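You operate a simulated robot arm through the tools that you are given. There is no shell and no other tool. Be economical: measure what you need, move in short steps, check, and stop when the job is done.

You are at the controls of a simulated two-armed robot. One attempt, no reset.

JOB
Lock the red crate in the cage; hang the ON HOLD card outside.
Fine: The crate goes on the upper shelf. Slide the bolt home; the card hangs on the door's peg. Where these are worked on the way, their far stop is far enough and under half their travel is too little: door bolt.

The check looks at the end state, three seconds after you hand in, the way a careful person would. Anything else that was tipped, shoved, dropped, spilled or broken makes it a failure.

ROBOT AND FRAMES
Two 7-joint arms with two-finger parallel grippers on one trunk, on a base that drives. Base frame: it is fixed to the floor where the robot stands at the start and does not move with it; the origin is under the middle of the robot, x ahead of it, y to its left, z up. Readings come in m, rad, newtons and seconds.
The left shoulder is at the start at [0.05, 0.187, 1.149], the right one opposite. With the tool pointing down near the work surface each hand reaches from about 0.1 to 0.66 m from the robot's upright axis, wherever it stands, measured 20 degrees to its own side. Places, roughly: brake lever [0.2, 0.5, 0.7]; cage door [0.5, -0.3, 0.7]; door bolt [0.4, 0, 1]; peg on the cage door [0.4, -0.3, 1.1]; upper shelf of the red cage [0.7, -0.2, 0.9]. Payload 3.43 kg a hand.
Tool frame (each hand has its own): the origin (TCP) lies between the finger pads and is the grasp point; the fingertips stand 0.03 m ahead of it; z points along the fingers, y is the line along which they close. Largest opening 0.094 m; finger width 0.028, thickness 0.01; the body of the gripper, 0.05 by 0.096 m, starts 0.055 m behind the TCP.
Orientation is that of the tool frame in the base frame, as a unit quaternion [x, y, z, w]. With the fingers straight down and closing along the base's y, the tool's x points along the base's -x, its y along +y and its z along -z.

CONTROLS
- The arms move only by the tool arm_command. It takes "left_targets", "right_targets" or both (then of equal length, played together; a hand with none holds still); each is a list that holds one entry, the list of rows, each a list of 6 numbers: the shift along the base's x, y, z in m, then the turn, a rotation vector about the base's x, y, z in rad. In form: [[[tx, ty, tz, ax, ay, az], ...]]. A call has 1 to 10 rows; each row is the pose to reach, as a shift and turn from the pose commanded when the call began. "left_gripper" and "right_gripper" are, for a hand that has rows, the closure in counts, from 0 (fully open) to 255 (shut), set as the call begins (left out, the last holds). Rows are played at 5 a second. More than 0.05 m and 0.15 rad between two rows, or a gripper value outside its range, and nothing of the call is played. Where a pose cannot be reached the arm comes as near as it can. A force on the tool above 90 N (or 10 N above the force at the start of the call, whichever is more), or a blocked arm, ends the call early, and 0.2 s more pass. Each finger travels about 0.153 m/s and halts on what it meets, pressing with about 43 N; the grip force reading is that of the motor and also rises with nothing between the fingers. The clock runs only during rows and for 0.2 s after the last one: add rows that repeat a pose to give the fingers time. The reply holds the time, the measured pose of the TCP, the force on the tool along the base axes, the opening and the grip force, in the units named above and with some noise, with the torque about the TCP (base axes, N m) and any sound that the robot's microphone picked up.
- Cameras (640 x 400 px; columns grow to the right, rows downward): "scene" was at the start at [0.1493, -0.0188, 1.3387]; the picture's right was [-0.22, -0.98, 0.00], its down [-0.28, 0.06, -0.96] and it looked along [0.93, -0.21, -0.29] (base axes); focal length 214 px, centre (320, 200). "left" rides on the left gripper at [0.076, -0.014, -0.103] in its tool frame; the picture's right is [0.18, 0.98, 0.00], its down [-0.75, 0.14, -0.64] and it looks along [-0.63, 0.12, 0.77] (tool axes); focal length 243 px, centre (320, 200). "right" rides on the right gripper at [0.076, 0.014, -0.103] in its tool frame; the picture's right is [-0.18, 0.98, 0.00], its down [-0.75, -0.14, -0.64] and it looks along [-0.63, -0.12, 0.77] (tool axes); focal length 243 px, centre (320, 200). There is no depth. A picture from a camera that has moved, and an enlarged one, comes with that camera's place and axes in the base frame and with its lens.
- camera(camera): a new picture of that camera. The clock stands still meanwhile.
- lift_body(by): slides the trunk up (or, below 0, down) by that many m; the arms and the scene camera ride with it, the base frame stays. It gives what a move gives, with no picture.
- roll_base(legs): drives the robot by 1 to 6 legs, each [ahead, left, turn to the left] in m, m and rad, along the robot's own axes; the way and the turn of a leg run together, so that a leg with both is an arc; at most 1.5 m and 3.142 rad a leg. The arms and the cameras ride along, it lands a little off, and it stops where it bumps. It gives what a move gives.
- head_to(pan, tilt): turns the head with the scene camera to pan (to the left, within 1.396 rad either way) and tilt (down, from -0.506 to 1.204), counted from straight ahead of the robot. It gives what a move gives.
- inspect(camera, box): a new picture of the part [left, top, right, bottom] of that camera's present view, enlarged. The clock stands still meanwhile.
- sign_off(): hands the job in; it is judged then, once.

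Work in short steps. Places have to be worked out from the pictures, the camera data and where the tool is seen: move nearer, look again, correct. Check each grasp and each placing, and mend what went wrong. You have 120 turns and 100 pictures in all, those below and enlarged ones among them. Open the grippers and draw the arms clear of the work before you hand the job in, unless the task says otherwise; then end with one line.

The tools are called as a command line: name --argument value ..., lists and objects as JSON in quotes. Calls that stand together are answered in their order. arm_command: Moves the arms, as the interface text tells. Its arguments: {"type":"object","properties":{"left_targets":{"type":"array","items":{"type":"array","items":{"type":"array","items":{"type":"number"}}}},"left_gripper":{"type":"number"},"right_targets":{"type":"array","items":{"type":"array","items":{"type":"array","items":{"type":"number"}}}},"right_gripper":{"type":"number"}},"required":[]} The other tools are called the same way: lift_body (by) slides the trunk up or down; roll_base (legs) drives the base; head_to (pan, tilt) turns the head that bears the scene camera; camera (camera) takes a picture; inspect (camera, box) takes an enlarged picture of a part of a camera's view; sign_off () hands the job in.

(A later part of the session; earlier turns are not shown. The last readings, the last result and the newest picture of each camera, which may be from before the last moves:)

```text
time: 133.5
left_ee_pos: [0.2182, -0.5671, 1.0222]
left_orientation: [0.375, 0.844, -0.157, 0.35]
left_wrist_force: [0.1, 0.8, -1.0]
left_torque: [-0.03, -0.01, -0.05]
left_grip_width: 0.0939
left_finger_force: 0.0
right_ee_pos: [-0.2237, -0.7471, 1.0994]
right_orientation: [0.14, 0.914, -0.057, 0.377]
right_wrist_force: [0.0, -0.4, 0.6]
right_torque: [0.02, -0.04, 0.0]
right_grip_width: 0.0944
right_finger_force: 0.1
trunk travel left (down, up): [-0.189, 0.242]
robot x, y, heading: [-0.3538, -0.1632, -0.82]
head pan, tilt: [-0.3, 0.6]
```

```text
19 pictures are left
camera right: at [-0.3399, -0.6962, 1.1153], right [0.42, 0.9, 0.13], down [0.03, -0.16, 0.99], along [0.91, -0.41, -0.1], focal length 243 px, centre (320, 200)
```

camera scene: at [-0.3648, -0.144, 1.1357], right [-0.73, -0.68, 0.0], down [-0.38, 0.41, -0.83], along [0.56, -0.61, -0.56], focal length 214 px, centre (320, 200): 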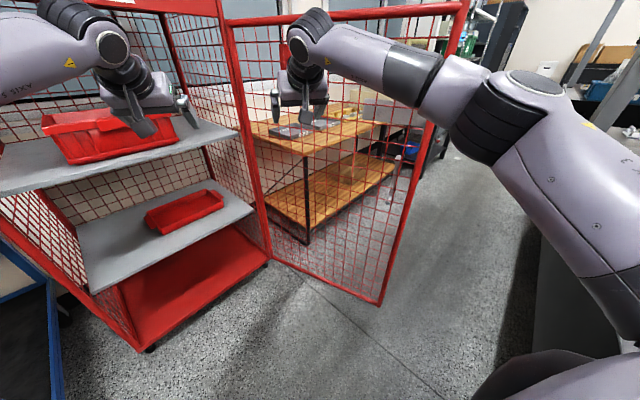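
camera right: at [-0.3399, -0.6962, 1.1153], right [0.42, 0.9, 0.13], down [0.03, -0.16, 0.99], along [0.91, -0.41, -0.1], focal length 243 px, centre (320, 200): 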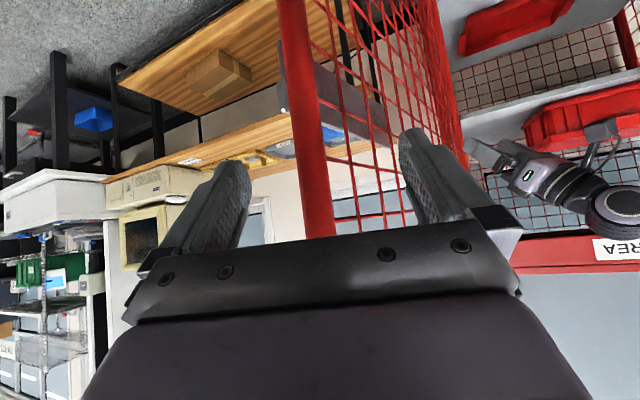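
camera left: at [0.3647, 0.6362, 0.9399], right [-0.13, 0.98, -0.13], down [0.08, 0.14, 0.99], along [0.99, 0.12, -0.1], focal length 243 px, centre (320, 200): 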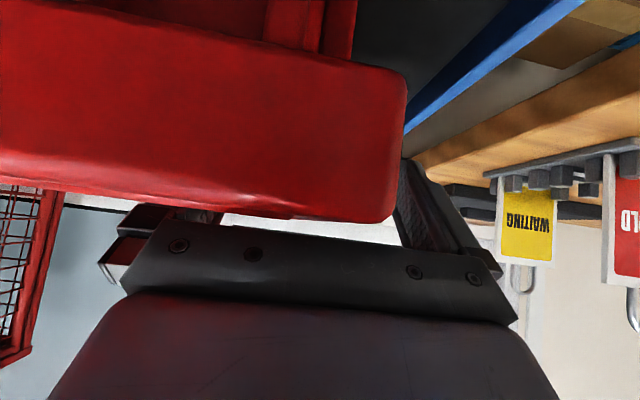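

Post is between the fingers. Advance 4.5 cm and close; also retract the left hand out of the door's way.

arm_command --right_targets '[[[0.02, 0.0, 0, 0, 0, 0], [0.043, 0.002, 0, 0, 0, 0], [0.043, 0.002, 0, 0, 0, 0]]]'

arm_command --right_targets '[[[0, 0, 0, 0, 0, 0], [0, 0, 0, 0, 0, 0], [0, 0, 0, 0, 0, 0], [0, 0, 0, 0, 0, 0], [0, 0, 0, 0, 0, 0], [0, 0, 0, 0, 0, 0]]]' --left_targets '[[[-0.02, 0.03, 0.01, 0, 0, 0], [-0.045, 0.065, 0.02, 0, 0, 0], [-0.07, 0.1, 0.03, 0, 0, 0], [-0.1, 0.135, 0.04, 0, 0, 0], [-0.13, 0.17, 0.05, 0, 0, 0], [-0.15, 0.21, 0.06, 0, 0, 0]]]' --right_gripper 255

```text
time: 134.3
left_ee_pos: [0.2175, -0.5673, 1.0227]
left_orientation: [0.374, 0.844, -0.157, 0.35]
left_wrist_force: [0.5, -0.7, 0.1]
left_torque: [0.01, 0.01, -0.01]
left_grip_width: 0.0941
left_finger_force: 0.1
right_ee_pos: [-0.1824, -0.7456, 1.095]
right_orientation: [0.139, 0.914, -0.057, 0.378]
right_wrist_force: [0.5, -0.5, -0.6]
right_torque: [0.01, -0.02, 0.02]
right_grip_width: 0.0941
right_finger_force: 0.0
trunk travel left (down, up): [-0.189, 0.242]
robot x, y, heading: [-0.3541, -0.1673, -0.821]
head pan, tilt: [-0.3, 0.6]
```

```text
time: 135.7
left_ee_pos: [0.0633, -0.3576, 1.0839]
left_orientation: [0.375, 0.844, -0.157, 0.351]
left_wrist_force: [0.3, -0.3, 0.0]
left_torque: [0.0, 0.03, -0.01]
left_grip_width: 0.094
left_finger_force: 0.0
right_ee_pos: [-0.1836, -0.7487, 1.0942]
right_orientation: [0.137, 0.914, -0.059, 0.377]
right_wrist_force: [-10.3, -3.7, -10.6]
right_torque: [-4.84, -0.33, -0.51]
right_grip_width: 0.0722
right_finger_force: 42.7
trunk travel left (down, up): [-0.189, 0.242]
robot x, y, heading: [-0.359, -0.1648, -0.82]
head pan, tilt: [-0.3, 0.6]
```

Width 72 mm is more than the bare post — check what's held.

camera --camera "right"

```text
18 pictures are left
camera right: at [-0.2994, -0.6961, 1.1116], right [0.42, 0.9, 0.12], down [0.04, -0.15, 0.99], along [0.91, -0.41, -0.1], focal length 243 px, centre (320, 200)
```

right: 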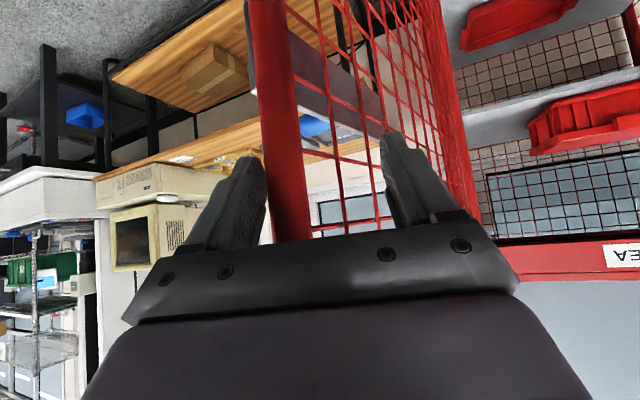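

The outer finger hooks the post (inner one rests on mesh); that suffices to pull. Drive leftwards along the arc.

roll_base --legs '[[-0.086, 0.05, 0], [-0.08, 0.064, 0]]'

```text
time: 137.7
left_ee_pos: [0.0367, -0.1559, 1.083]
left_orientation: [0.373, 0.845, -0.155, 0.351]
left_wrist_force: [-0.1, -0.7, 0.3]
left_torque: [0.0, -0.02, 0.0]
left_grip_width: 0.0939
left_finger_force: 0.2
right_ee_pos: [-0.2081, -0.5444, 1.0957]
right_orientation: [0.135, 0.914, -0.056, 0.378]
right_wrist_force: [0.4, 2.9, 1.1]
right_torque: [1.47, 0.19, 2.24]
right_grip_width: 0.0324
right_finger_force: 45.5
trunk travel left (down, up): [-0.189, 0.242]
robot x, y, heading: [-0.3825, 0.0311, -0.817]
head pan, tilt: [-0.3, 0.6]
```

Now the grip is right on the post (32 mm), door at ~90°. Continue: one base leg, then the arm itself swings the post to ~57° (keeping the left elbow off the trolley handle).

roll_base --legs '[[-0.078, 0.089, 0]]'

arm_command --right_targets '[[[0.007, 0.03, 0, 0, 0, 0], [0.015, 0.06, 0, 0, 0, 0], [0.024, 0.09, 0, 0, 0, 0], [0.035, 0.119, 0, 0, 0, 0], [0.048, 0.147, 0, 0, 0, 0], [0.061, 0.175, 0, 0, 0, 0], [0.076, 0.202, 0, 0, 0, 0], [0.0925, 0.229, 0, 0, 0, 0]]]'

```text
time: 139.1
left_ee_pos: [0.0515, -0.0418, 1.0816]
left_orientation: [0.372, 0.846, -0.156, 0.349]
left_wrist_force: [-0.2, 0.6, -0.9]
left_torque: [-0.02, 0.0, 0.01]
left_grip_width: 0.0941
left_finger_force: 0.1
right_ee_pos: [-0.1922, -0.4264, 1.096]
right_orientation: [0.132, 0.914, -0.055, 0.379]
right_wrist_force: [29.1, -5.6, 8.2]
right_torque: [0.79, 0.67, 0.7]
right_grip_width: 0.0263
right_finger_force: 44.5
trunk travel left (down, up): [-0.189, 0.242]
robot x, y, heading: [-0.3719, 0.1521, -0.823]
head pan, tilt: [-0.3, 0.6]
```

```text
time: 140.9
left_ee_pos: [0.05, -0.0416, 1.0813]
left_orientation: [0.373, 0.846, -0.156, 0.349]
left_wrist_force: [0.1, 0.3, 0.9]
left_torque: [-0.01, 0.01, 0.0]
left_grip_width: 0.0943
left_finger_force: 0.0
right_ee_pos: [-0.0997, -0.198, 1.0957]
right_orientation: [0.134, 0.914, -0.055, 0.378]
right_wrist_force: [13.5, -11.3, -9.3]
right_torque: [-0.31, 0.14, -1.03]
right_grip_width: 0.0288
right_finger_force: 44.6
trunk travel left (down, up): [-0.189, 0.242]
robot x, y, heading: [-0.3712, 0.1476, -0.823]
head pan, tilt: [-0.3, 0.6]
```

Door at ~57°. Release the post, back off, turn to heading 0, back up and shift so the right hand ends outside the door.

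arm_command --right_targets '[[[0, 0, 0, 0, 0, 0], [0, 0, 0, 0, 0, 0], [-0.04, 0.012, 0, 0, 0, 0], [-0.08, 0.024, 0, 0, 0, 0], [-0.1, 0.03, 0, 0, 0, 0]]]' --right_gripper 0

roll_base --legs '[[0, 0, 0.82], [-0.16, 0, 0], [0, -0.14, 0]]'

head_to --pan -0.2 --tilt 0.6

camera --camera "scene"

```text
time: 142.1
left_ee_pos: [0.0481, -0.0407, 1.0837]
left_orientation: [0.373, 0.845, -0.156, 0.35]
left_wrist_force: [-0.4, 0.0, -0.2]
left_torque: [0.0, -0.02, 0.04]
left_grip_width: 0.0941
left_finger_force: 0.0
right_ee_pos: [-0.2021, -0.1688, 1.0998]
right_orientation: [0.134, 0.913, -0.056, 0.381]
right_wrist_force: [-0.2, -0.3, 0.0]
right_torque: [0.0, 0.02, 0.03]
right_grip_width: 0.0939
right_finger_force: 0.0
trunk travel left (down, up): [-0.189, 0.242]
robot x, y, heading: [-0.3726, 0.1494, -0.82]
head pan, tilt: [-0.3, 0.6]
```

```text
time: 147.2
left_ee_pos: [-0.1118, 0.1918, 1.0836]
left_orientation: [-0.007, 0.923, 0.001, 0.384]
left_wrist_force: [-0.1, -1.0, 0.1]
left_torque: [0.03, 0.0, -0.01]
left_grip_width: 0.0942
left_finger_force: 0.1
right_ee_pos: [-0.1812, -0.0811, 1.0987]
right_orientation: [-0.253, 0.887, 0.106, 0.37]
right_wrist_force: [-0.3, -0.8, 0.1]
right_torque: [-0.01, -0.03, 0.0]
right_grip_width: 0.0938
right_finger_force: 0.1
trunk travel left (down, up): [-0.189, 0.242]
robot x, y, heading: [-0.5345, 0.002, 0.032]
head pan, tilt: [-0.3, 0.6]
```

```text
time: 147.9
left_ee_pos: [-0.1116, 0.192, 1.0837]
left_orientation: [-0.006, 0.924, 0.001, 0.383]
left_wrist_force: [0.7, -0.2, -0.1]
left_torque: [0.03, -0.02, 0.01]
left_grip_width: 0.0939
left_finger_force: 0.0
right_ee_pos: [-0.1808, -0.0814, 1.1003]
right_orientation: [-0.253, 0.887, 0.105, 0.371]
right_wrist_force: [1.4, -0.3, 0.1]
right_torque: [0.01, -0.03, 0.03]
right_grip_width: 0.094
right_finger_force: 0.0
trunk travel left (down, up): [-0.189, 0.242]
robot x, y, heading: [-0.5361, -0.0009, 0.028]
head pan, tilt: [-0.201, 0.6]
```

```text
17 pictures are left
camera scene: at [-0.3868, -0.0106, 1.1357], right [-0.17, -0.98, 0.0], down [-0.56, 0.1, -0.83], along [0.81, -0.14, -0.56], focal length 214 px, centre (320, 200)
```

scene: 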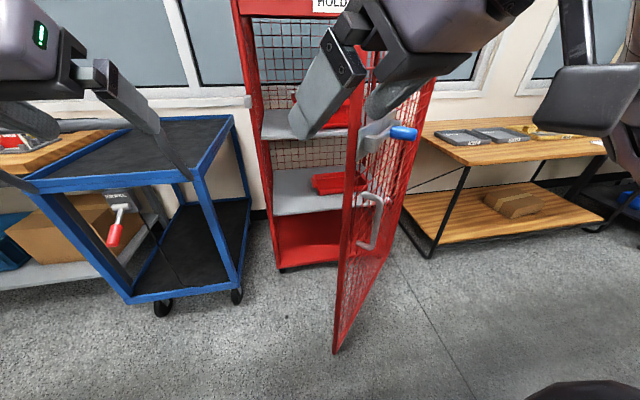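

Door sits at ~50°. Orient the right hand fingers-down and shift it right, outside the door edge, to use as a blunt pusher.

arm_command --right_targets '[[[0, -0.025, 0.003, -0.031, 0.11, -0.075], [-0.003, -0.05, 0.006, -0.062, 0.22, -0.15], [-0.005, -0.075, 0.01, -0.093, 0.331, -0.225], [-0.007, -0.1, 0.013, -0.125, 0.441, -0.3], [-0.01, -0.125, 0.016, -0.156, 0.551, -0.376], [-0.01, -0.15, 0.02, -0.187, 0.662, -0.451], [-0.01, -0.165, 0.02, -0.218, 0.772, -0.526], [-0.01, -0.165, 0.02, -0.218, 0.772, -0.526]]]'

```text
time: 149.7
left_ee_pos: [-0.112, 0.1914, 1.0835]
left_orientation: [-0.007, 0.924, 0.001, 0.383]
left_wrist_force: [-0.6, 1.4, 0.1]
left_torque: [0.0, -0.01, -0.02]
left_grip_width: 0.0939
left_finger_force: 0.1
right_ee_pos: [-0.191, -0.2488, 1.1193]
right_orientation: [0.0, 1.0, 0.002, -0.001]
right_wrist_force: [0.6, -0.1, -1.3]
right_torque: [0.02, -0.01, 0.02]
right_grip_width: 0.0941
right_finger_force: 0.0
trunk travel left (down, up): [-0.189, 0.242]
robot x, y, heading: [-0.5307, 0.0037, 0.026]
head pan, tilt: [-0.201, 0.6]
```

Raise the left arm out of the way, then push with the right hand: drive to contact and along the closing arc.

arm_command --left_targets '[[[0, 0, 0.04, 0, 0, 0], [0, 0, 0.085, 0, 0, 0], [0, 0, 0.13, 0, 0, 0], [0, 0, 0.175, 0, 0, 0], [0, 0, 0.2, 0, 0, 0]]]'

roll_base --legs '[[0.13, 0.025, 0], [0.08, 0.075, 0], [0.07, 0.06, -0.025]]'

camera --camera "scene"

```text
time: 150.9
left_ee_pos: [-0.1104, 0.1941, 1.2854]
left_orientation: [-0.007, 0.924, 0.002, 0.382]
left_wrist_force: [-0.5, -0.6, 0.5]
left_torque: [0.0, -0.01, 0.01]
left_grip_width: 0.0941
left_finger_force: 0.0
right_ee_pos: [-0.1896, -0.2483, 1.1194]
right_orientation: [0.0, 1.0, 0.003, -0.001]
right_wrist_force: [0.4, 0.5, -0.1]
right_torque: [-0.01, 0.0, 0.01]
right_grip_width: 0.094
right_finger_force: 0.2
trunk travel left (down, up): [-0.189, 0.242]
robot x, y, heading: [-0.5294, 0.0012, 0.027]
head pan, tilt: [-0.201, 0.6]
```

```text
time: 154.0
left_ee_pos: [0.1683, 0.3521, 1.2848]
left_orientation: [0.006, 0.924, -0.004, 0.382]
left_wrist_force: [0.8, 0.8, 0.1]
left_torque: [0.0, -0.01, -0.01]
left_grip_width: 0.0943
left_finger_force: 0.1
right_ee_pos: [0.0772, -0.0879, 1.1183]
right_orientation: [0.014, 1.0, 0.001, -0.002]
right_wrist_force: [0.6, -0.9, 0.1]
right_torque: [-0.04, 0.01, -0.02]
right_grip_width: 0.094
right_finger_force: 0.1
trunk travel left (down, up): [-0.189, 0.242]
robot x, y, heading: [-0.2551, 0.1715, -0.003]
head pan, tilt: [-0.201, 0.6]
```

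```text
16 pictures are left
camera scene: at [-0.1133, 0.155, 1.1356], right [-0.2, -0.98, 0.0], down [-0.55, 0.11, -0.82], along [0.81, -0.16, -0.57], focal length 214 px, centre (320, 200)
```

scene: 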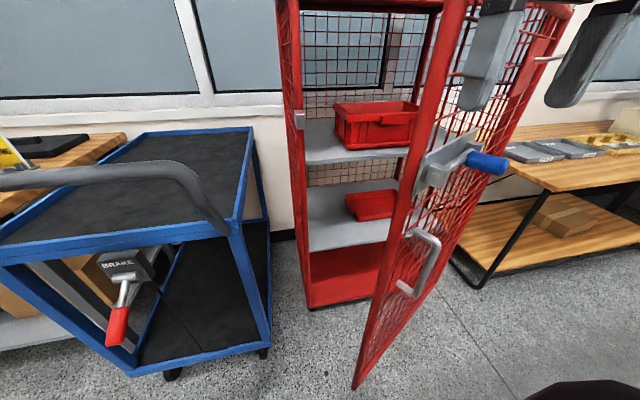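

Door now ~32° and following well. Back off slightly, re-centre the hand in front of the robot with base at y≈0, to finish pushing straight.

roll_base --legs '[[-0.07, 0, 0], [0, -0.17, 0]]'

arm_command --right_targets '[[[0.0, 0.04, 0, 0, 0, 0], [0.0, 0.08, 0, 0, 0, 0], [0.0, 0.12, 0, 0, 0, 0], [0.0, 0.16, 0, 0, 0, 0], [0.0, 0.2, 0, 0, 0, 0], [0.03, 0.23, 0, 0, 0, 0], [0.06, 0.23, 0, 0, 0, 0]]]'

```text
time: 156.7
left_ee_pos: [0.1, 0.1826, 1.2856]
left_orientation: [0.008, 0.924, -0.004, 0.383]
left_wrist_force: [-0.4, 0.5, -0.4]
left_torque: [-0.03, 0.02, -0.02]
left_grip_width: 0.0939
left_finger_force: 0.2
right_ee_pos: [0.0071, -0.2567, 1.1187]
right_orientation: [0.014, 1.0, 0.002, 0.0]
right_wrist_force: [0.2, -0.2, -0.3]
right_torque: [0.01, 0.01, -0.01]
right_grip_width: 0.094
right_finger_force: 0.0
trunk travel left (down, up): [-0.189, 0.242]
robot x, y, heading: [-0.3255, 0.0005, -0.0]
head pan, tilt: [-0.201, 0.6]
```

```text
time: 158.3
left_ee_pos: [0.0994, 0.1816, 1.2858]
left_orientation: [0.006, 0.924, -0.004, 0.383]
left_wrist_force: [0.6, -0.2, -0.2]
left_torque: [-0.01, 0.04, 0.02]
left_grip_width: 0.0939
left_finger_force: 0.1
right_ee_pos: [0.0729, -0.0271, 1.1172]
right_orientation: [0.013, 1.0, 0.002, -0.002]
right_wrist_force: [0.1, 0.0, -0.3]
right_torque: [0.02, 0.0, 0.01]
right_grip_width: 0.0939
right_finger_force: 0.2
trunk travel left (down, up): [-0.189, 0.242]
robot x, y, heading: [-0.3293, 0.0011, 0.002]
head pan, tilt: [-0.201, 0.6]
```

Drive forward 0.3 m to swing the door nearly shut.

roll_base --legs '[[0.15, 0, 0], [0.14, 0, 0]]'

arm_command --right_targets '[[[0.01, 0, 0, 0, 0, 0], [0.02, 0, 0, 0, 0, 0], [0.03, 0, 0, 0, 0, 0], [0.04, 0, 0, 0, 0, 0], [0.05, 0, 0, 0, 0, 0]]]'

camera --camera "scene"

```text
time: 160.6
left_ee_pos: [0.3855, 0.1854, 1.2858]
left_orientation: [0.004, 0.924, -0.003, 0.383]
left_wrist_force: [0.9, 0.3, -0.9]
left_torque: [0.01, 0.01, 0.03]
left_grip_width: 0.0938
left_finger_force: 0.0
right_ee_pos: [0.3586, -0.0247, 1.1176]
right_orientation: [0.012, 1.0, 0.002, -0.002]
right_wrist_force: [-0.3, -0.3, -1.1]
right_torque: [0.0, 0.0, -0.02]
right_grip_width: 0.0941
right_finger_force: 0.0
trunk travel left (down, up): [-0.189, 0.242]
robot x, y, heading: [-0.0453, 0.0009, 0.001]
head pan, tilt: [-0.201, 0.6]
```

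```text
time: 161.9
left_ee_pos: [0.3768, 0.1796, 1.2889]
left_orientation: [0.006, 0.923, -0.002, 0.386]
left_wrist_force: [-0.7, -0.2, -0.2]
left_torque: [0.0, 0.0, 0.02]
left_grip_width: 0.0941
left_finger_force: 0.1
right_ee_pos: [0.3912, -0.027, 1.1186]
right_orientation: [0.0, 1.0, -0.006, -0.008]
right_wrist_force: [-45.2, -18.7, -10.9]
right_torque: [1.65, -3.78, -0.15]
right_grip_width: 0.0939
right_finger_force: 0.1
trunk travel left (down, up): [-0.189, 0.242]
robot x, y, heading: [-0.0455, 0.0044, -0.004]
head pan, tilt: [-0.201, 0.6]
stopped in row 5 (right hand): the force on the tool passed its limit at 93 N (the readings are from after the stop); the commanded pose is now the measured one
```

```text
15 pictures are left
camera scene: at [0.0946, -0.0163, 1.1367], right [-0.2, -0.98, 0.0], down [-0.55, 0.11, -0.83], along [0.81, -0.16, -0.56], focal length 214 px, centre (320, 200)
```

scene: 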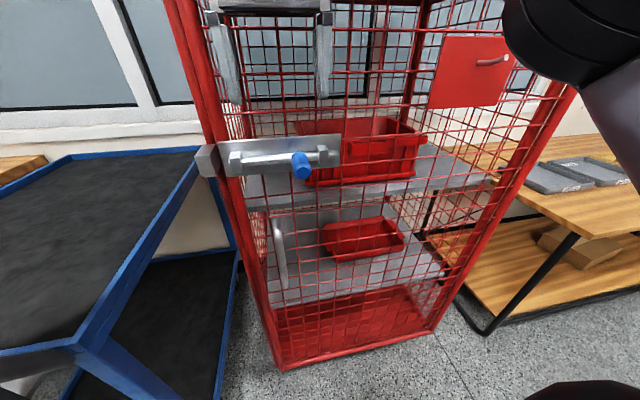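

Door is shut (hard stop felt), crate visible on the upper shelf. Holding it with the right hand, I bring the left hand in front of the knob.

arm_command --left_targets '[[[-0.04, 0, -0.02, 0, 0, 0], [-0.07, -0.02, -0.05, 0, 0, 0], [-0.09, -0.05, -0.08, 0, 0, 0], [-0.1, -0.085, -0.105, 0, 0, 0], [-0.1, -0.12, -0.135, 0, 0, 0], [-0.1, -0.155, -0.165, 0, 0, 0], [-0.1, -0.19, -0.195, 0, 0, 0], [-0.1, -0.225, -0.225, 0, 0, 0], [-0.1, -0.225, -0.225, 0, 0, 0]]]' --left_gripper 110

camera --camera "left"

```text
time: 162.8
left_ee_pos: [0.2876, 0.1257, 1.2012]
left_orientation: [-0.004, 0.924, 0.0, 0.383]
left_wrist_force: [-2.8, 15.5, 3.7]
left_torque: [-0.34, 0.38, -2.5]
left_grip_width: 0.0538
left_finger_force: 0.0
right_ee_pos: [0.3916, -0.0273, 1.1192]
right_orientation: [0.001, 1.0, -0.009, -0.01]
right_wrist_force: [-33.9, -16.6, -3.9]
right_torque: [1.45, -3.15, -0.15]
right_grip_width: 0.0942
right_finger_force: 0.0
trunk travel left (down, up): [-0.189, 0.242]
robot x, y, heading: [-0.0426, 0.0032, 0.003]
head pan, tilt: [-0.201, 0.6]
stopped in row 4 (left hand): the force on the tool passed its limit at 135 N (the readings are from after the stop); the commanded pose is now the measured one
```

```text
14 pictures are left
camera left: at [0.1605, 0.1116, 1.221], right [-0.14, 0.98, -0.13], down [0.08, 0.14, 0.99], along [0.99, 0.13, -0.1], focal length 243 px, centre (320, 200)
```

left: 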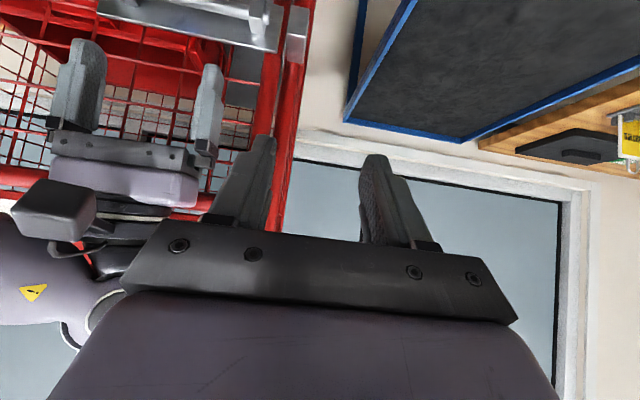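

The left hand met the right wrist. I move the left hand back out and use the right hand for the bolt: back off and pitch it to 45°.

arm_command --left_targets '[[[0.0, 0.04, 0.01, 0, 0, 0], [0.0, 0.08, 0.03, 0, 0, 0], [0.0, 0.11, 0.06, 0, 0, 0], [0.0, 0.12, 0.08, 0, 0, 0]]]'

arm_command --right_targets '[[[-0.03, -0.005, 0, 0, 0, 0], [-0.06, -0.01, -0.01, 0, -0.13, 0], [-0.08, -0.015, -0.02, 0, -0.26, 0], [-0.09, -0.018, -0.03, 0, -0.39, 0], [-0.1, -0.02, -0.04, 0, -0.52, 0], [-0.1, -0.023, -0.05, 0, -0.65, 0], [-0.1, -0.023, -0.055, 0, -0.785, 0], [-0.1, -0.023, -0.055, 0, -0.785, 0]]]' --right_gripper 120

camera --camera "right"

```text
time: 163.8
left_ee_pos: [0.2861, 0.2471, 1.2838]
left_orientation: [-0.006, 0.923, -0.001, 0.384]
left_wrist_force: [0.4, 0.4, 0.8]
left_torque: [-0.03, 0.02, 0.0]
left_grip_width: 0.0534
left_finger_force: 0.0
right_ee_pos: [0.3922, -0.0263, 1.1191]
right_orientation: [0.002, 1.0, -0.009, -0.009]
right_wrist_force: [-46.6, -17.2, -0.5]
right_torque: [1.61, -4.4, 0.01]
right_grip_width: 0.0941
right_finger_force: 0.1
trunk travel left (down, up): [-0.189, 0.242]
robot x, y, heading: [-0.0418, 0.0022, 0.001]
head pan, tilt: [-0.201, 0.6]
```

```text
time: 165.7
left_ee_pos: [0.2931, 0.2501, 1.28]
left_orientation: [-0.007, 0.925, -0.002, 0.38]
left_wrist_force: [0.5, 0.4, -0.1]
left_torque: [-0.02, 0.01, 0.01]
left_grip_width: 0.0537
left_finger_force: 0.1
right_ee_pos: [0.3, -0.0492, 1.0589]
right_orientation: [0.008, 0.929, -0.007, 0.37]
right_wrist_force: [0.7, 0.4, 0.4]
right_torque: [0.04, 0.01, -0.04]
right_grip_width: 0.0498
right_finger_force: 0.1
trunk travel left (down, up): [-0.189, 0.242]
robot x, y, heading: [-0.0448, 0.0005, 0.003]
head pan, tilt: [-0.201, 0.6]
```

```text
13 pictures are left
camera right: at [0.1748, -0.0315, 1.0791], right [0.15, 0.98, 0.12], down [0.1, -0.14, 0.99], along [0.98, -0.14, -0.12], focal length 243 px, centre (320, 200)
```

right: 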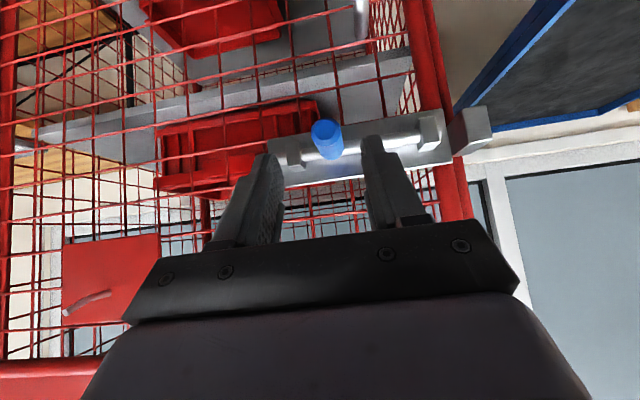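

Knob at (0.37, −0.047, 1.004), centred. Advance and grip.

arm_command --right_targets '[[[0.0, 0.002, -0.03, 0, 0, 0], [0.02, 0.002, -0.055, 0, 0, 0], [0.045, 0.002, -0.061, 0, 0, 0], [0.067, 0.002, -0.061, 0, 0, 0], [0.067, 0.002, -0.061, 0, 0, 0]]]'

arm_command --right_targets '[[[0, 0, 0, 0, 0, 0], [0, 0, 0, 0, 0, 0], [0, 0, 0, 0, 0, 0]]]' --right_gripper 225

```text
time: 166.8
left_ee_pos: [0.2925, 0.2509, 1.2799]
left_orientation: [-0.006, 0.925, -0.001, 0.381]
left_wrist_force: [-0.7, 0.3, -0.5]
left_torque: [-0.01, 0.02, -0.01]
left_grip_width: 0.0535
left_finger_force: 0.1
right_ee_pos: [0.3707, -0.0473, 1.0]
right_orientation: [0.005, 0.928, -0.008, 0.372]
right_wrist_force: [0.0, 0.1, 0.2]
right_torque: [-0.02, 0.0, 0.0]
right_grip_width: 0.0497
right_finger_force: 0.1
trunk travel left (down, up): [-0.189, 0.242]
robot x, y, heading: [-0.0455, 0.005, 0.005]
head pan, tilt: [-0.201, 0.6]
```

```text
time: 167.7
left_ee_pos: [0.2931, 0.2498, 1.2806]
left_orientation: [-0.006, 0.925, -0.001, 0.381]
left_wrist_force: [0.6, 0.8, 1.3]
left_torque: [0.02, 0.0, 0.02]
left_grip_width: 0.0538
left_finger_force: 0.0
right_ee_pos: [0.3695, -0.047, 1.0001]
right_orientation: [0.005, 0.929, -0.007, 0.371]
right_wrist_force: [1.1, -0.8, -0.3]
right_torque: [-0.08, -0.02, 0.07]
right_grip_width: 0.027
right_finger_force: 45.0
trunk travel left (down, up): [-0.189, 0.242]
robot x, y, heading: [-0.0426, 0.0027, 0.006]
head pan, tilt: [-0.201, 0.6]
```

Knob gripped. Slide it +y toward home, pressing lightly on the door.

arm_command --right_targets '[[[0.006, 0.01, 0, 0, 0, 0], [0.006, 0.02, 0, 0, 0, 0], [0.006, 0.03, 0, 0, 0, 0], [0.006, 0.04, 0, 0, 0, 0], [0.006, 0.05, 0, 0, 0, 0], [0.006, 0.058, 0, 0, 0, 0], [0.006, 0.064, 0, 0, 0, 0]]]'

camera --camera "right"

```text
time: 169.2
left_ee_pos: [0.2897, 0.2405, 1.2834]
left_orientation: [-0.004, 0.924, 0.001, 0.382]
left_wrist_force: [-1.0, -0.3, -0.4]
left_torque: [0.0, -0.03, -0.07]
left_grip_width: 0.0534
left_finger_force: 0.0
right_ee_pos: [0.3708, 0.003, 1.0021]
right_orientation: [0.017, 0.927, -0.018, 0.374]
right_wrist_force: [-25.8, -66.0, 10.8]
right_torque: [-0.14, -0.31, 0.23]
right_grip_width: 0.0268
right_finger_force: 44.7
trunk travel left (down, up): [-0.189, 0.242]
robot x, y, heading: [-0.0472, 0.0021, 0.005]
head pan, tilt: [-0.201, 0.6]
```

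```text
12 pictures are left
camera right: at [0.2454, 0.0236, 1.0202], right [0.18, 0.98, 0.11], down [0.09, -0.12, 0.99], along [0.98, -0.16, -0.11], focal length 243 px, centre (320, 200)
```

right: 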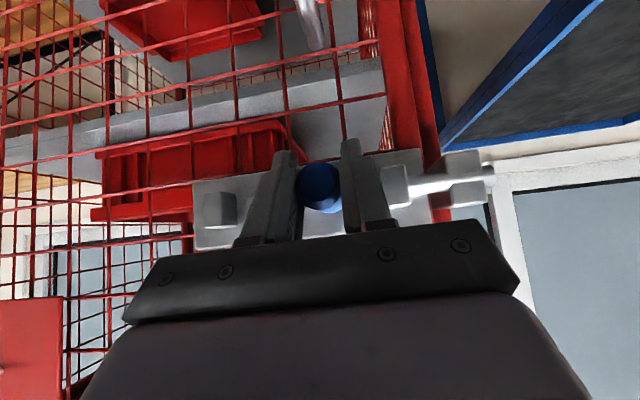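

Bolt is home: rod passes through the keeper, stop felt at the original y. Release and back off.

arm_command --right_targets '[[[0, -0.008, 0, 0, 0, 0], [0, -0.01, 0, 0, 0, 0], [-0.03, -0.01, 0.02, 0, 0, 0], [-0.06, -0.01, 0.05, 0, 0, 0], [-0.09, -0.02, 0.08, 0, 0, 0], [-0.1, -0.06, 0.1, 0, 0, 0], [-0.1, -0.1, 0.12, 0, 0, 0]]]' --right_gripper 120

roll_base --legs '[[-0.35, 0, 0]]'

lift_body --by 0.2

```text
time: 170.8
left_ee_pos: [0.2921, 0.249, 1.2796]
left_orientation: [-0.006, 0.925, -0.001, 0.38]
left_wrist_force: [0.0, -0.6, -0.4]
left_torque: [0.02, 0.0, 0.01]
left_grip_width: 0.0534
left_finger_force: 0.0
right_ee_pos: [0.2719, -0.0823, 1.1182]
right_orientation: [0.002, 0.927, -0.007, 0.375]
right_wrist_force: [0.0, 0.9, 0.1]
right_torque: [-0.03, -0.02, 0.01]
right_grip_width: 0.0498
right_finger_force: 0.0
trunk travel left (down, up): [-0.189, 0.242]
robot x, y, heading: [-0.047, 0.0047, 0.007]
head pan, tilt: [-0.201, 0.6]
```

```text
time: 173.1
left_ee_pos: [-0.057, 0.2469, 1.2807]
left_orientation: [0.0, 0.925, -0.005, 0.381]
left_wrist_force: [-1.0, 0.2, -0.8]
left_torque: [-0.02, 0.02, 0.0]
left_grip_width: 0.0534
left_finger_force: 0.1
right_ee_pos: [-0.0774, -0.0867, 1.1161]
right_orientation: [0.012, 0.928, -0.01, 0.372]
right_wrist_force: [0.1, 0.1, 0.3]
right_torque: [0.02, -0.02, 0.05]
right_grip_width: 0.0498
right_finger_force: 0.0
trunk travel left (down, up): [-0.189, 0.242]
robot x, y, heading: [-0.3975, -0.0009, -0.014]
head pan, tilt: [-0.201, 0.6]
```

```text
time: 175.3
left_ee_pos: [-0.0554, 0.2471, 1.4794]
left_orientation: [0.0, 0.925, -0.005, 0.38]
left_wrist_force: [0.2, 0.8, 0.4]
left_torque: [0.01, -0.01, 0.01]
left_grip_width: 0.0534
left_finger_force: 0.0
right_ee_pos: [-0.0786, -0.0864, 1.3176]
right_orientation: [0.012, 0.928, -0.01, 0.372]
right_wrist_force: [0.0, 0.2, -0.4]
right_torque: [0.02, 0.02, -0.01]
right_grip_width: 0.0498
right_finger_force: 0.0
trunk travel left (down, up): [-0.389, 0.042]
robot x, y, heading: [-0.3924, 0.0041, -0.008]
head pan, tilt: [-0.201, 0.6]
```

Door closed and bolted. Now the card: drive to stand in front of the bench/trolley with the left hand nearest the ON HOLD card.

roll_base --legs '[[0, 0.62, 0], [0.22, 0, 0.01]]'

arm_command --left_targets '[[[0.02, 0.0, -0.04, 0, 0, 0], [0.04, 0.0, -0.08, 0, 0, 0], [0.06, 0.0, -0.12, 0, 0, 0], [0.08, 0.01, -0.16, 0, 0, 0], [0.1, 0.02, -0.2, 0, 0, 0], [0.12, 0.03, -0.24, 0, 0, 0], [0.14, 0.035, -0.28, 0, 0, 0], [0.16, 0.035, -0.32, 0, 0, 0], [0.17, 0.035, -0.35, 0, 0, 0]]]' --left_gripper 0

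camera --camera "left"

```text
time: 182.5
left_ee_pos: [0.1782, 0.8628, 1.4803]
left_orientation: [-0.001, 0.925, -0.004, 0.381]
left_wrist_force: [0.4, 0.2, -0.1]
left_torque: [0.0, 0.0, -0.05]
left_grip_width: 0.0535
left_finger_force: 0.1
right_ee_pos: [0.1549, 0.5306, 1.3169]
right_orientation: [0.012, 0.929, -0.011, 0.371]
right_wrist_force: [0.7, 0.0, 0.6]
right_torque: [0.0, -0.01, -0.04]
right_grip_width: 0.0493
right_finger_force: 0.0
trunk travel left (down, up): [-0.389, 0.042]
robot x, y, heading: [-0.1625, 0.6197, -0.012]
head pan, tilt: [-0.201, 0.6]
```

```text
time: 184.5
left_ee_pos: [0.3468, 0.8977, 1.1288]
left_orientation: [-0.001, 0.925, -0.003, 0.38]
left_wrist_force: [0.4, -0.4, 0.1]
left_torque: [0.0, 0.02, 0.0]
left_grip_width: 0.094
left_finger_force: 0.0
right_ee_pos: [0.1536, 0.5305, 1.3183]
right_orientation: [0.012, 0.928, -0.01, 0.371]
right_wrist_force: [-0.2, 0.5, -1.3]
right_torque: [0.0, 0.03, 0.03]
right_grip_width: 0.0497
right_finger_force: 0.0
trunk travel left (down, up): [-0.389, 0.042]
robot x, y, heading: [-0.1659, 0.6243, -0.011]
head pan, tilt: [-0.201, 0.6]
```

```text
11 pictures are left
camera left: at [0.2206, 0.8848, 1.148], right [-0.13, 0.98, -0.14], down [0.08, 0.15, 0.99], along [0.99, 0.11, -0.1], focal length 243 px, centre (320, 200)
```

left: 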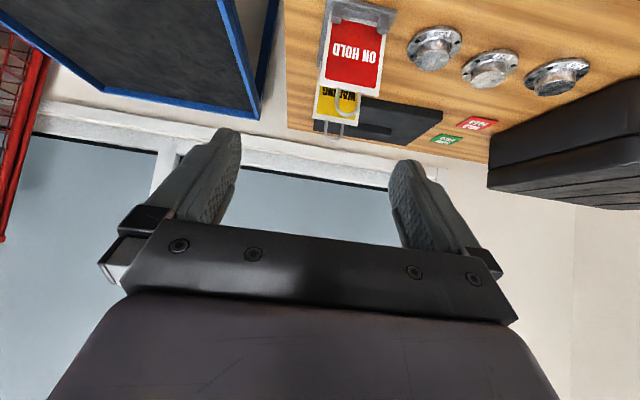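

Card's top edge triangulates to (0.54, 0.942, 0.953), facing me, bail on top. I'll grip the bail's sides (closing along y). Move nearer and zoom.

arm_command --left_targets '[[[0.035, 0.013, -0.03, 0, 0, 0], [0.07, 0.026, -0.055, 0, 0, 0], [0.1, 0.037, -0.08, 0, 0, 0], [0.113, 0.042, -0.095, 0, 0, 0], [0.113, 0.042, -0.095, 0, 0, 0]]]'

inspect --camera "left" --box '[240, 40, 420, 180]'

```text
time: 185.7
left_ee_pos: [0.4589, 0.9396, 1.0363]
left_orientation: [0.0, 0.925, -0.003, 0.38]
left_wrist_force: [0.3, 0.3, 0.0]
left_torque: [-0.02, -0.01, 0.0]
left_grip_width: 0.0939
left_finger_force: 0.1
right_ee_pos: [0.1553, 0.531, 1.3182]
right_orientation: [0.011, 0.928, -0.009, 0.372]
right_wrist_force: [-1.0, 0.6, -0.3]
right_torque: [-0.01, 0.01, 0.0]
right_grip_width: 0.05
right_finger_force: 0.1
trunk travel left (down, up): [-0.389, 0.042]
robot x, y, heading: [-0.1655, 0.6227, -0.006]
head pan, tilt: [-0.201, 0.6]
```

```text
2.86 times, centred on (330, 110) of left
camera zoom: at [0.3331, 0.9266, 1.0557], right [-0.13, 0.98, -0.14], down [0.08, 0.15, 0.99], along [0.99, 0.11, -0.1], focal length 693 px, centre (291, 457)
```

zoom: 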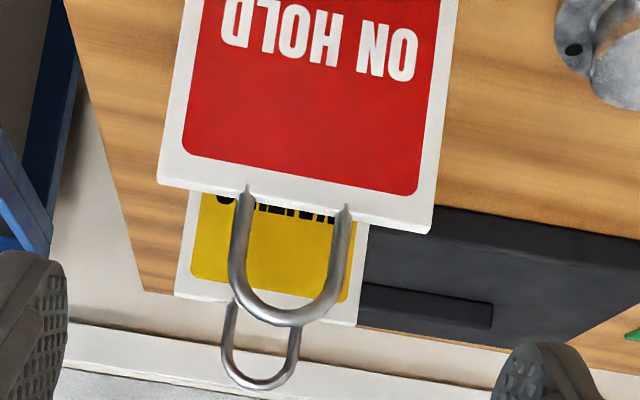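

Bail: centred y≈0.941, x≈0.54, z 0.958–0.993, outer width ~39 mm. Advance so the fingers straddle the bail just above the card body, then close.

arm_command --left_targets '[[[0.025, 0.0015, -0.01, 0, 0, 0], [0.05, 0.0015, -0.028, 0, 0, 0], [0.068, 0.0015, -0.044, 0, 0, 0], [0.079, 0.0015, -0.053, 0, 0, 0], [0.079, 0.0015, -0.053, 0, 0, 0]]]'

arm_command --left_targets '[[[0, 0, 0, 0, 0, 0], [0, 0, 0, 0, 0, 0], [0, 0, 0, 0, 0, 0]]]' --left_gripper 200

camera --camera "left"

```text
time: 186.9
left_ee_pos: [0.5415, 0.9412, 0.982]
left_orientation: [0.001, 0.925, -0.005, 0.38]
left_wrist_force: [-0.6, 0.6, -0.4]
left_torque: [-0.01, 0.0, -0.01]
left_grip_width: 0.0939
left_finger_force: 0.1
right_ee_pos: [0.1542, 0.5298, 1.3181]
right_orientation: [0.012, 0.928, -0.01, 0.372]
right_wrist_force: [-0.3, 0.4, -0.1]
right_torque: [0.01, 0.02, -0.02]
right_grip_width: 0.0498
right_finger_force: 0.0
trunk travel left (down, up): [-0.389, 0.042]
robot x, y, heading: [-0.1629, 0.6221, -0.009]
head pan, tilt: [-0.201, 0.6]
```

```text
time: 187.7
left_ee_pos: [0.5394, 0.9421, 0.9815]
left_orientation: [0.0, 0.925, -0.004, 0.381]
left_wrist_force: [1.6, 0.1, 1.2]
left_torque: [0.02, -0.08, -0.02]
left_grip_width: 0.035
left_finger_force: 43.0
right_ee_pos: [0.1539, 0.53, 1.3162]
right_orientation: [0.011, 0.928, -0.009, 0.372]
right_wrist_force: [-0.6, -0.3, 1.0]
right_torque: [-0.03, -0.03, 0.0]
right_grip_width: 0.0496
right_finger_force: 0.0
trunk travel left (down, up): [-0.389, 0.042]
robot x, y, heading: [-0.1626, 0.6248, -0.012]
head pan, tilt: [-0.201, 0.6]
```

```text
9 pictures are left
camera left: at [0.4137, 0.9278, 1.0013], right [-0.13, 0.98, -0.14], down [0.08, 0.15, 0.99], along [0.99, 0.11, -0.1], focal length 243 px, centre (320, 200)
```

left: 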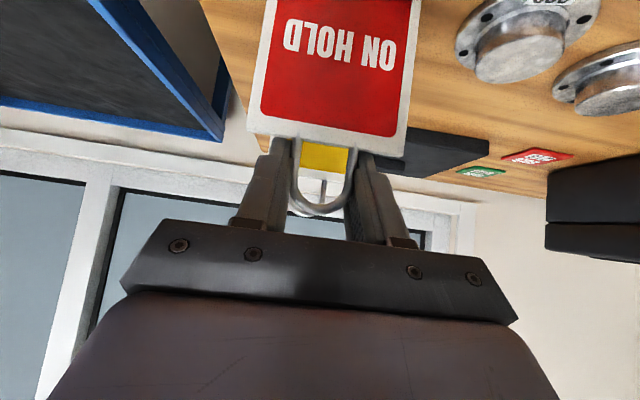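

Bail gripped (35 mm). Lift straight up out of the rack.

arm_command --left_targets '[[[0, 0, 0.015, 0, 0, 0], [0, 0, 0.035, 0, 0, 0], [0, 0, 0.06, 0, 0, 0], [0, 0, 0.09, 0, 0, 0], [0, 0, 0.12, 0, 0, 0], [0, 0, 0.16, 0, 0, 0], [0, 0, 0.2, 0, 0, 0], [-0.04, 0, 0.22, 0, 0, 0], [-0.08, 0, 0.24, 0, 0, 0]]]'

head_to --pan 0.35 --tilt 0.5

camera --camera "scene"

```text
time: 189.7
left_ee_pos: [0.4575, 0.9434, 1.2241]
left_orientation: [0.0, 0.924, -0.005, 0.381]
left_wrist_force: [-0.1, 0.2, -0.3]
left_torque: [-0.02, -0.04, -0.02]
left_grip_width: 0.0348
left_finger_force: 43.0
right_ee_pos: [0.1536, 0.5301, 1.3177]
right_orientation: [0.012, 0.929, -0.011, 0.371]
right_wrist_force: [-1.1, 0.5, 1.0]
right_torque: [-0.01, 0.01, 0.0]
right_grip_width: 0.0497
right_finger_force: 0.2
trunk travel left (down, up): [-0.389, 0.042]
robot x, y, heading: [-0.1649, 0.6212, -0.012]
head pan, tilt: [-0.201, 0.6]
```

```text
time: 190.7
left_ee_pos: [0.4592, 0.9423, 1.2242]
left_orientation: [0.001, 0.925, -0.006, 0.381]
left_wrist_force: [-0.1, 0.9, -0.1]
left_torque: [-0.01, 0.02, 0.01]
left_grip_width: 0.035
left_finger_force: 43.5
right_ee_pos: [0.1582, 0.5294, 1.321]
right_orientation: [0.019, 0.929, -0.006, 0.369]
right_wrist_force: [0.4, 0.4, 0.3]
right_torque: [0.04, -0.01, -0.04]
right_grip_width: 0.0497
right_finger_force: 0.0
trunk travel left (down, up): [-0.389, 0.042]
robot x, y, heading: [-0.1609, 0.6213, -0.008]
head pan, tilt: [0.351, 0.499]
```

```text
8 pictures are left
camera scene: at [-0.0155, 0.6189, 1.3391], right [-0.03, -1.0, 0.0], down [-0.53, 0.01, -0.85], along [0.85, -0.02, -0.53], focal length 214 px, centre (320, 200)
```

scene: 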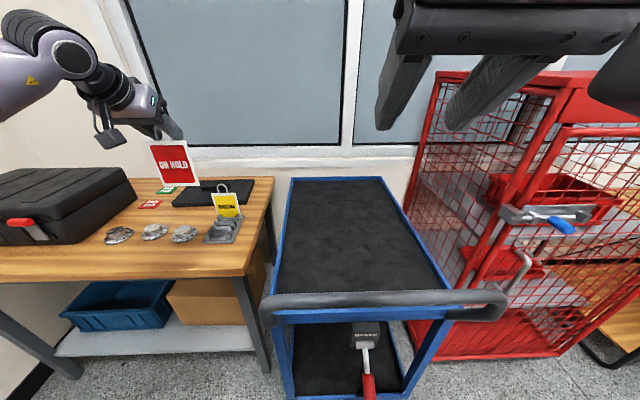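

Card lifted cleanly; rack and other card are undisturbed. Tuck the right hand to the right, and drive back and across to the cage front.

head_to --pan -0.1 --tilt 0.5

roll_base --legs '[[-0.2, 0, 0], [0, -0.95, 0.01]]'

arm_command --right_targets '[[[-0.01, -0.045, 0, 0, 0, 0], [-0.01, -0.09, 0, 0, 0, 0], [-0.01, -0.135, 0, 0, 0, 0], [-0.01, -0.18, 0, 0, 0, 0], [-0.01, -0.225, 0, 0, 0, 0], [-0.01, -0.25, 0, 0, 0, 0], [-0.01, -0.25, 0, 0, 0, 0]]]' --left_targets '[[[-0.01, -0.045, 0, 0, 0, 0], [-0.02, -0.09, 0, 0, 0, 0], [-0.03, -0.135, 0, 0, 0, 0], [-0.04, -0.18, 0, 0, 0, 0], [-0.04, -0.225, 0, 0, 0, 0], [-0.04, -0.25, 0, 0, 0, 0], [-0.04, -0.25, 0, 0, 0, 0]]]'

camera --camera "scene"

```text
time: 191.6
left_ee_pos: [0.459, 0.943, 1.2234]
left_orientation: [0.001, 0.925, -0.006, 0.38]
left_wrist_force: [-0.1, -1.0, 0.1]
left_torque: [-0.01, 0.04, 0.01]
left_grip_width: 0.0345
left_finger_force: 43.2
right_ee_pos: [0.1533, 0.5307, 1.3197]
right_orientation: [0.014, 0.928, -0.007, 0.371]
right_wrist_force: [-1.2, -0.2, 0.4]
right_torque: [0.02, 0.02, -0.01]
right_grip_width: 0.0496
right_finger_force: 0.0
trunk travel left (down, up): [-0.389, 0.042]
robot x, y, heading: [-0.1611, 0.615, -0.008]
head pan, tilt: [-0.099, 0.499]
```

```text
time: 201.7
left_ee_pos: [0.2514, -0.0272, 1.2239]
left_orientation: [-0.006, 0.925, -0.001, 0.381]
left_wrist_force: [0.2, 0.8, -1.1]
left_torque: [-0.08, 0.0, 0.02]
left_grip_width: 0.0349
left_finger_force: 43.2
right_ee_pos: [-0.0479, -0.4425, 1.3178]
right_orientation: [0.007, 0.928, -0.007, 0.372]
right_wrist_force: [0.0, -0.2, 0.2]
right_torque: [-0.02, 0.0, -0.02]
right_grip_width: 0.0497
right_finger_force: 0.1
trunk travel left (down, up): [-0.389, 0.042]
robot x, y, heading: [-0.3664, -0.3533, 0.002]
head pan, tilt: [-0.099, 0.499]
```

```text
time: 203.3
left_ee_pos: [0.2139, -0.2784, 1.225]
left_orientation: [-0.006, 0.925, -0.003, 0.381]
left_wrist_force: [0.2, -0.2, 0.0]
left_torque: [-0.02, 0.01, -0.03]
left_grip_width: 0.0348
left_finger_force: 42.6
right_ee_pos: [-0.0577, -0.691, 1.3165]
right_orientation: [0.008, 0.929, -0.008, 0.371]
right_wrist_force: [0.0, 0.5, -0.4]
right_torque: [-0.03, -0.02, 0.02]
right_grip_width: 0.0496
right_finger_force: 0.1
trunk travel left (down, up): [-0.389, 0.042]
robot x, y, heading: [-0.3668, -0.3589, 0.001]
head pan, tilt: [-0.099, 0.499]
```

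```text
7 pictures are left
camera scene: at [-0.2181, -0.3633, 1.3448], right [-0.1, -1.0, 0.0], down [-0.48, 0.05, -0.88], along [0.87, -0.09, -0.48], focal length 214 px, centre (320, 200)
```

scene: 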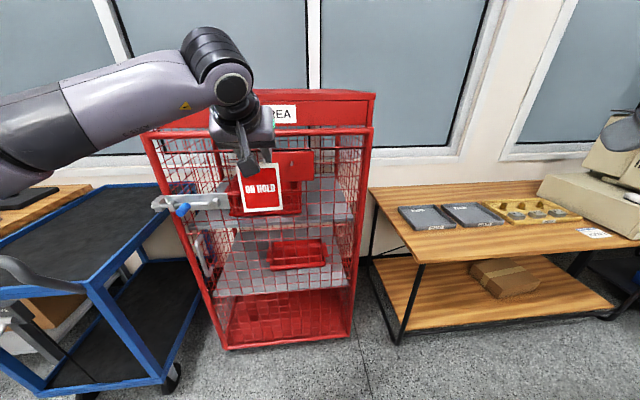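

I need the peg's exact place; the right wrist camera has a clear view of it.

inspect --camera "right" --box '[420, 50, 580, 160]'

```text
3.64 times, centred on (500, 105) of right
camera zoom: at [-0.1838, -0.6742, 1.3362], right [0.15, 0.98, 0.12], down [0.1, -0.14, 0.99], along [0.98, -0.14, -0.12], focal length 882 px, centre (-334, 546)
```

zoom: 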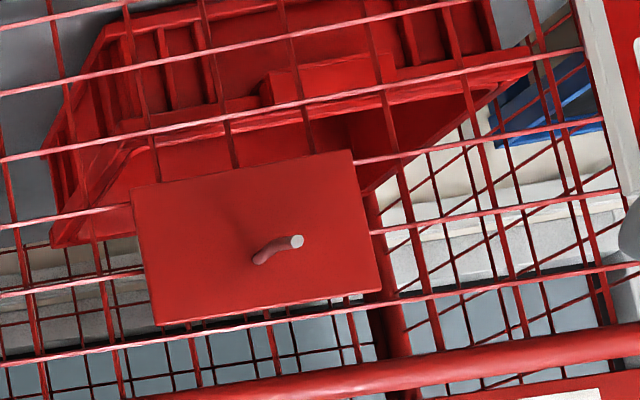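

Peg: base (0.435, −0.339, 1.122), tip (0.393, −0.341, 1.130). Bail opening centre is ~9 mm below TCP. Drive 10 cm forward and align the bail just in front of the tip.

roll_base --legs '[[0.1, 0, 0]]'

arm_command --left_targets '[[[0.008, -0.02, -0.028, 0, 0, 0], [0.016, -0.04, -0.056, 0, 0, 0], [0.026, -0.06, -0.086, 0, 0, 0], [0.026, -0.06, -0.086, 0, 0, 0]]]'

```text
time: 204.4
left_ee_pos: [0.3166, -0.2769, 1.2239]
left_orientation: [-0.006, 0.925, -0.002, 0.38]
left_wrist_force: [-0.6, 0.4, -0.6]
left_torque: [-0.02, -0.01, 0.0]
left_grip_width: 0.035
left_finger_force: 42.8
right_ee_pos: [0.0453, -0.6904, 1.3168]
right_orientation: [0.008, 0.929, -0.007, 0.371]
right_wrist_force: [-0.4, -0.2, -0.2]
right_torque: [-0.02, -0.03, -0.03]
right_grip_width: 0.0498
right_finger_force: 0.0
trunk travel left (down, up): [-0.389, 0.042]
robot x, y, heading: [-0.2652, -0.3531, 0.004]
head pan, tilt: [-0.099, 0.499]
```

```text
time: 205.4
left_ee_pos: [0.3416, -0.3353, 1.1408]
left_orientation: [-0.005, 0.925, -0.003, 0.38]
left_wrist_force: [-0.2, 0.6, -0.7]
left_torque: [0.0, 0.02, -0.04]
left_grip_width: 0.0349
left_finger_force: 42.8
right_ee_pos: [0.0435, -0.6911, 1.3168]
right_orientation: [0.007, 0.928, -0.008, 0.371]
right_wrist_force: [1.0, 0.4, 0.1]
right_torque: [-0.01, 0.01, 0.01]
right_grip_width: 0.0497
right_finger_force: 0.1
trunk travel left (down, up): [-0.389, 0.042]
robot x, y, heading: [-0.2691, -0.3572, 0.006]
head pan, tilt: [-0.099, 0.499]
```

Check alignment through the bail with the left wrist camera.

inspect --camera "left" --box '[230, 80, 410, 220]'

```text
2.86 times, centred on (320, 150) of left
camera zoom: at [0.2156, -0.3504, 1.1597], right [-0.14, 0.98, -0.14], down [0.08, 0.15, 0.99], along [0.99, 0.13, -0.1], focal length 693 px, centre (320, 343)
```

zoom: 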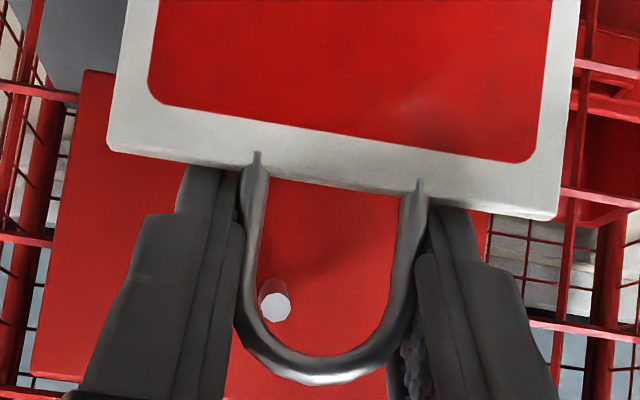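

Peg shows inside the loop, needing −6 mm in y. Shift and advance 6 cm onto the peg.

arm_command --left_targets '[[[0.0, -0.006, 0, 0, 0, 0], [0.02, -0.006, 0, 0, 0, 0], [0.04, -0.006, 0, 0, 0, 0], [0.052, -0.006, 0, 0, 0, 0], [0.06, -0.006, 0, 0, 0, 0], [0.06, -0.006, 0, 0, 0, 0]]]'

inspect --camera "left" --box '[230, 80, 410, 220]'

```text
time: 206.8
left_ee_pos: [0.4019, -0.3412, 1.14]
left_orientation: [-0.005, 0.925, -0.002, 0.381]
left_wrist_force: [-0.9, 0.7, -0.3]
left_torque: [0.0, -0.01, 0.03]
left_grip_width: 0.0348
left_finger_force: 43.1
right_ee_pos: [0.0428, -0.6908, 1.3156]
right_orientation: [0.007, 0.929, -0.006, 0.371]
right_wrist_force: [0.1, -0.5, 0.9]
right_torque: [0.0, -0.03, -0.04]
right_grip_width: 0.0497
right_finger_force: 0.1
trunk travel left (down, up): [-0.389, 0.042]
robot x, y, heading: [-0.266, -0.3571, -0.0]
head pan, tilt: [-0.099, 0.499]
```

```text
2.86 times, centred on (320, 150) of left
camera zoom: at [0.2747, -0.3566, 1.1597], right [-0.14, 0.98, -0.14], down [0.08, 0.15, 0.99], along [0.99, 0.13, -0.1], focal length 693 px, centre (320, 343)
```

zoom: 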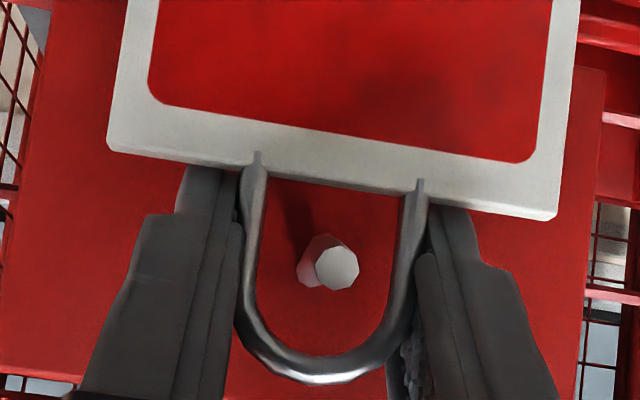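

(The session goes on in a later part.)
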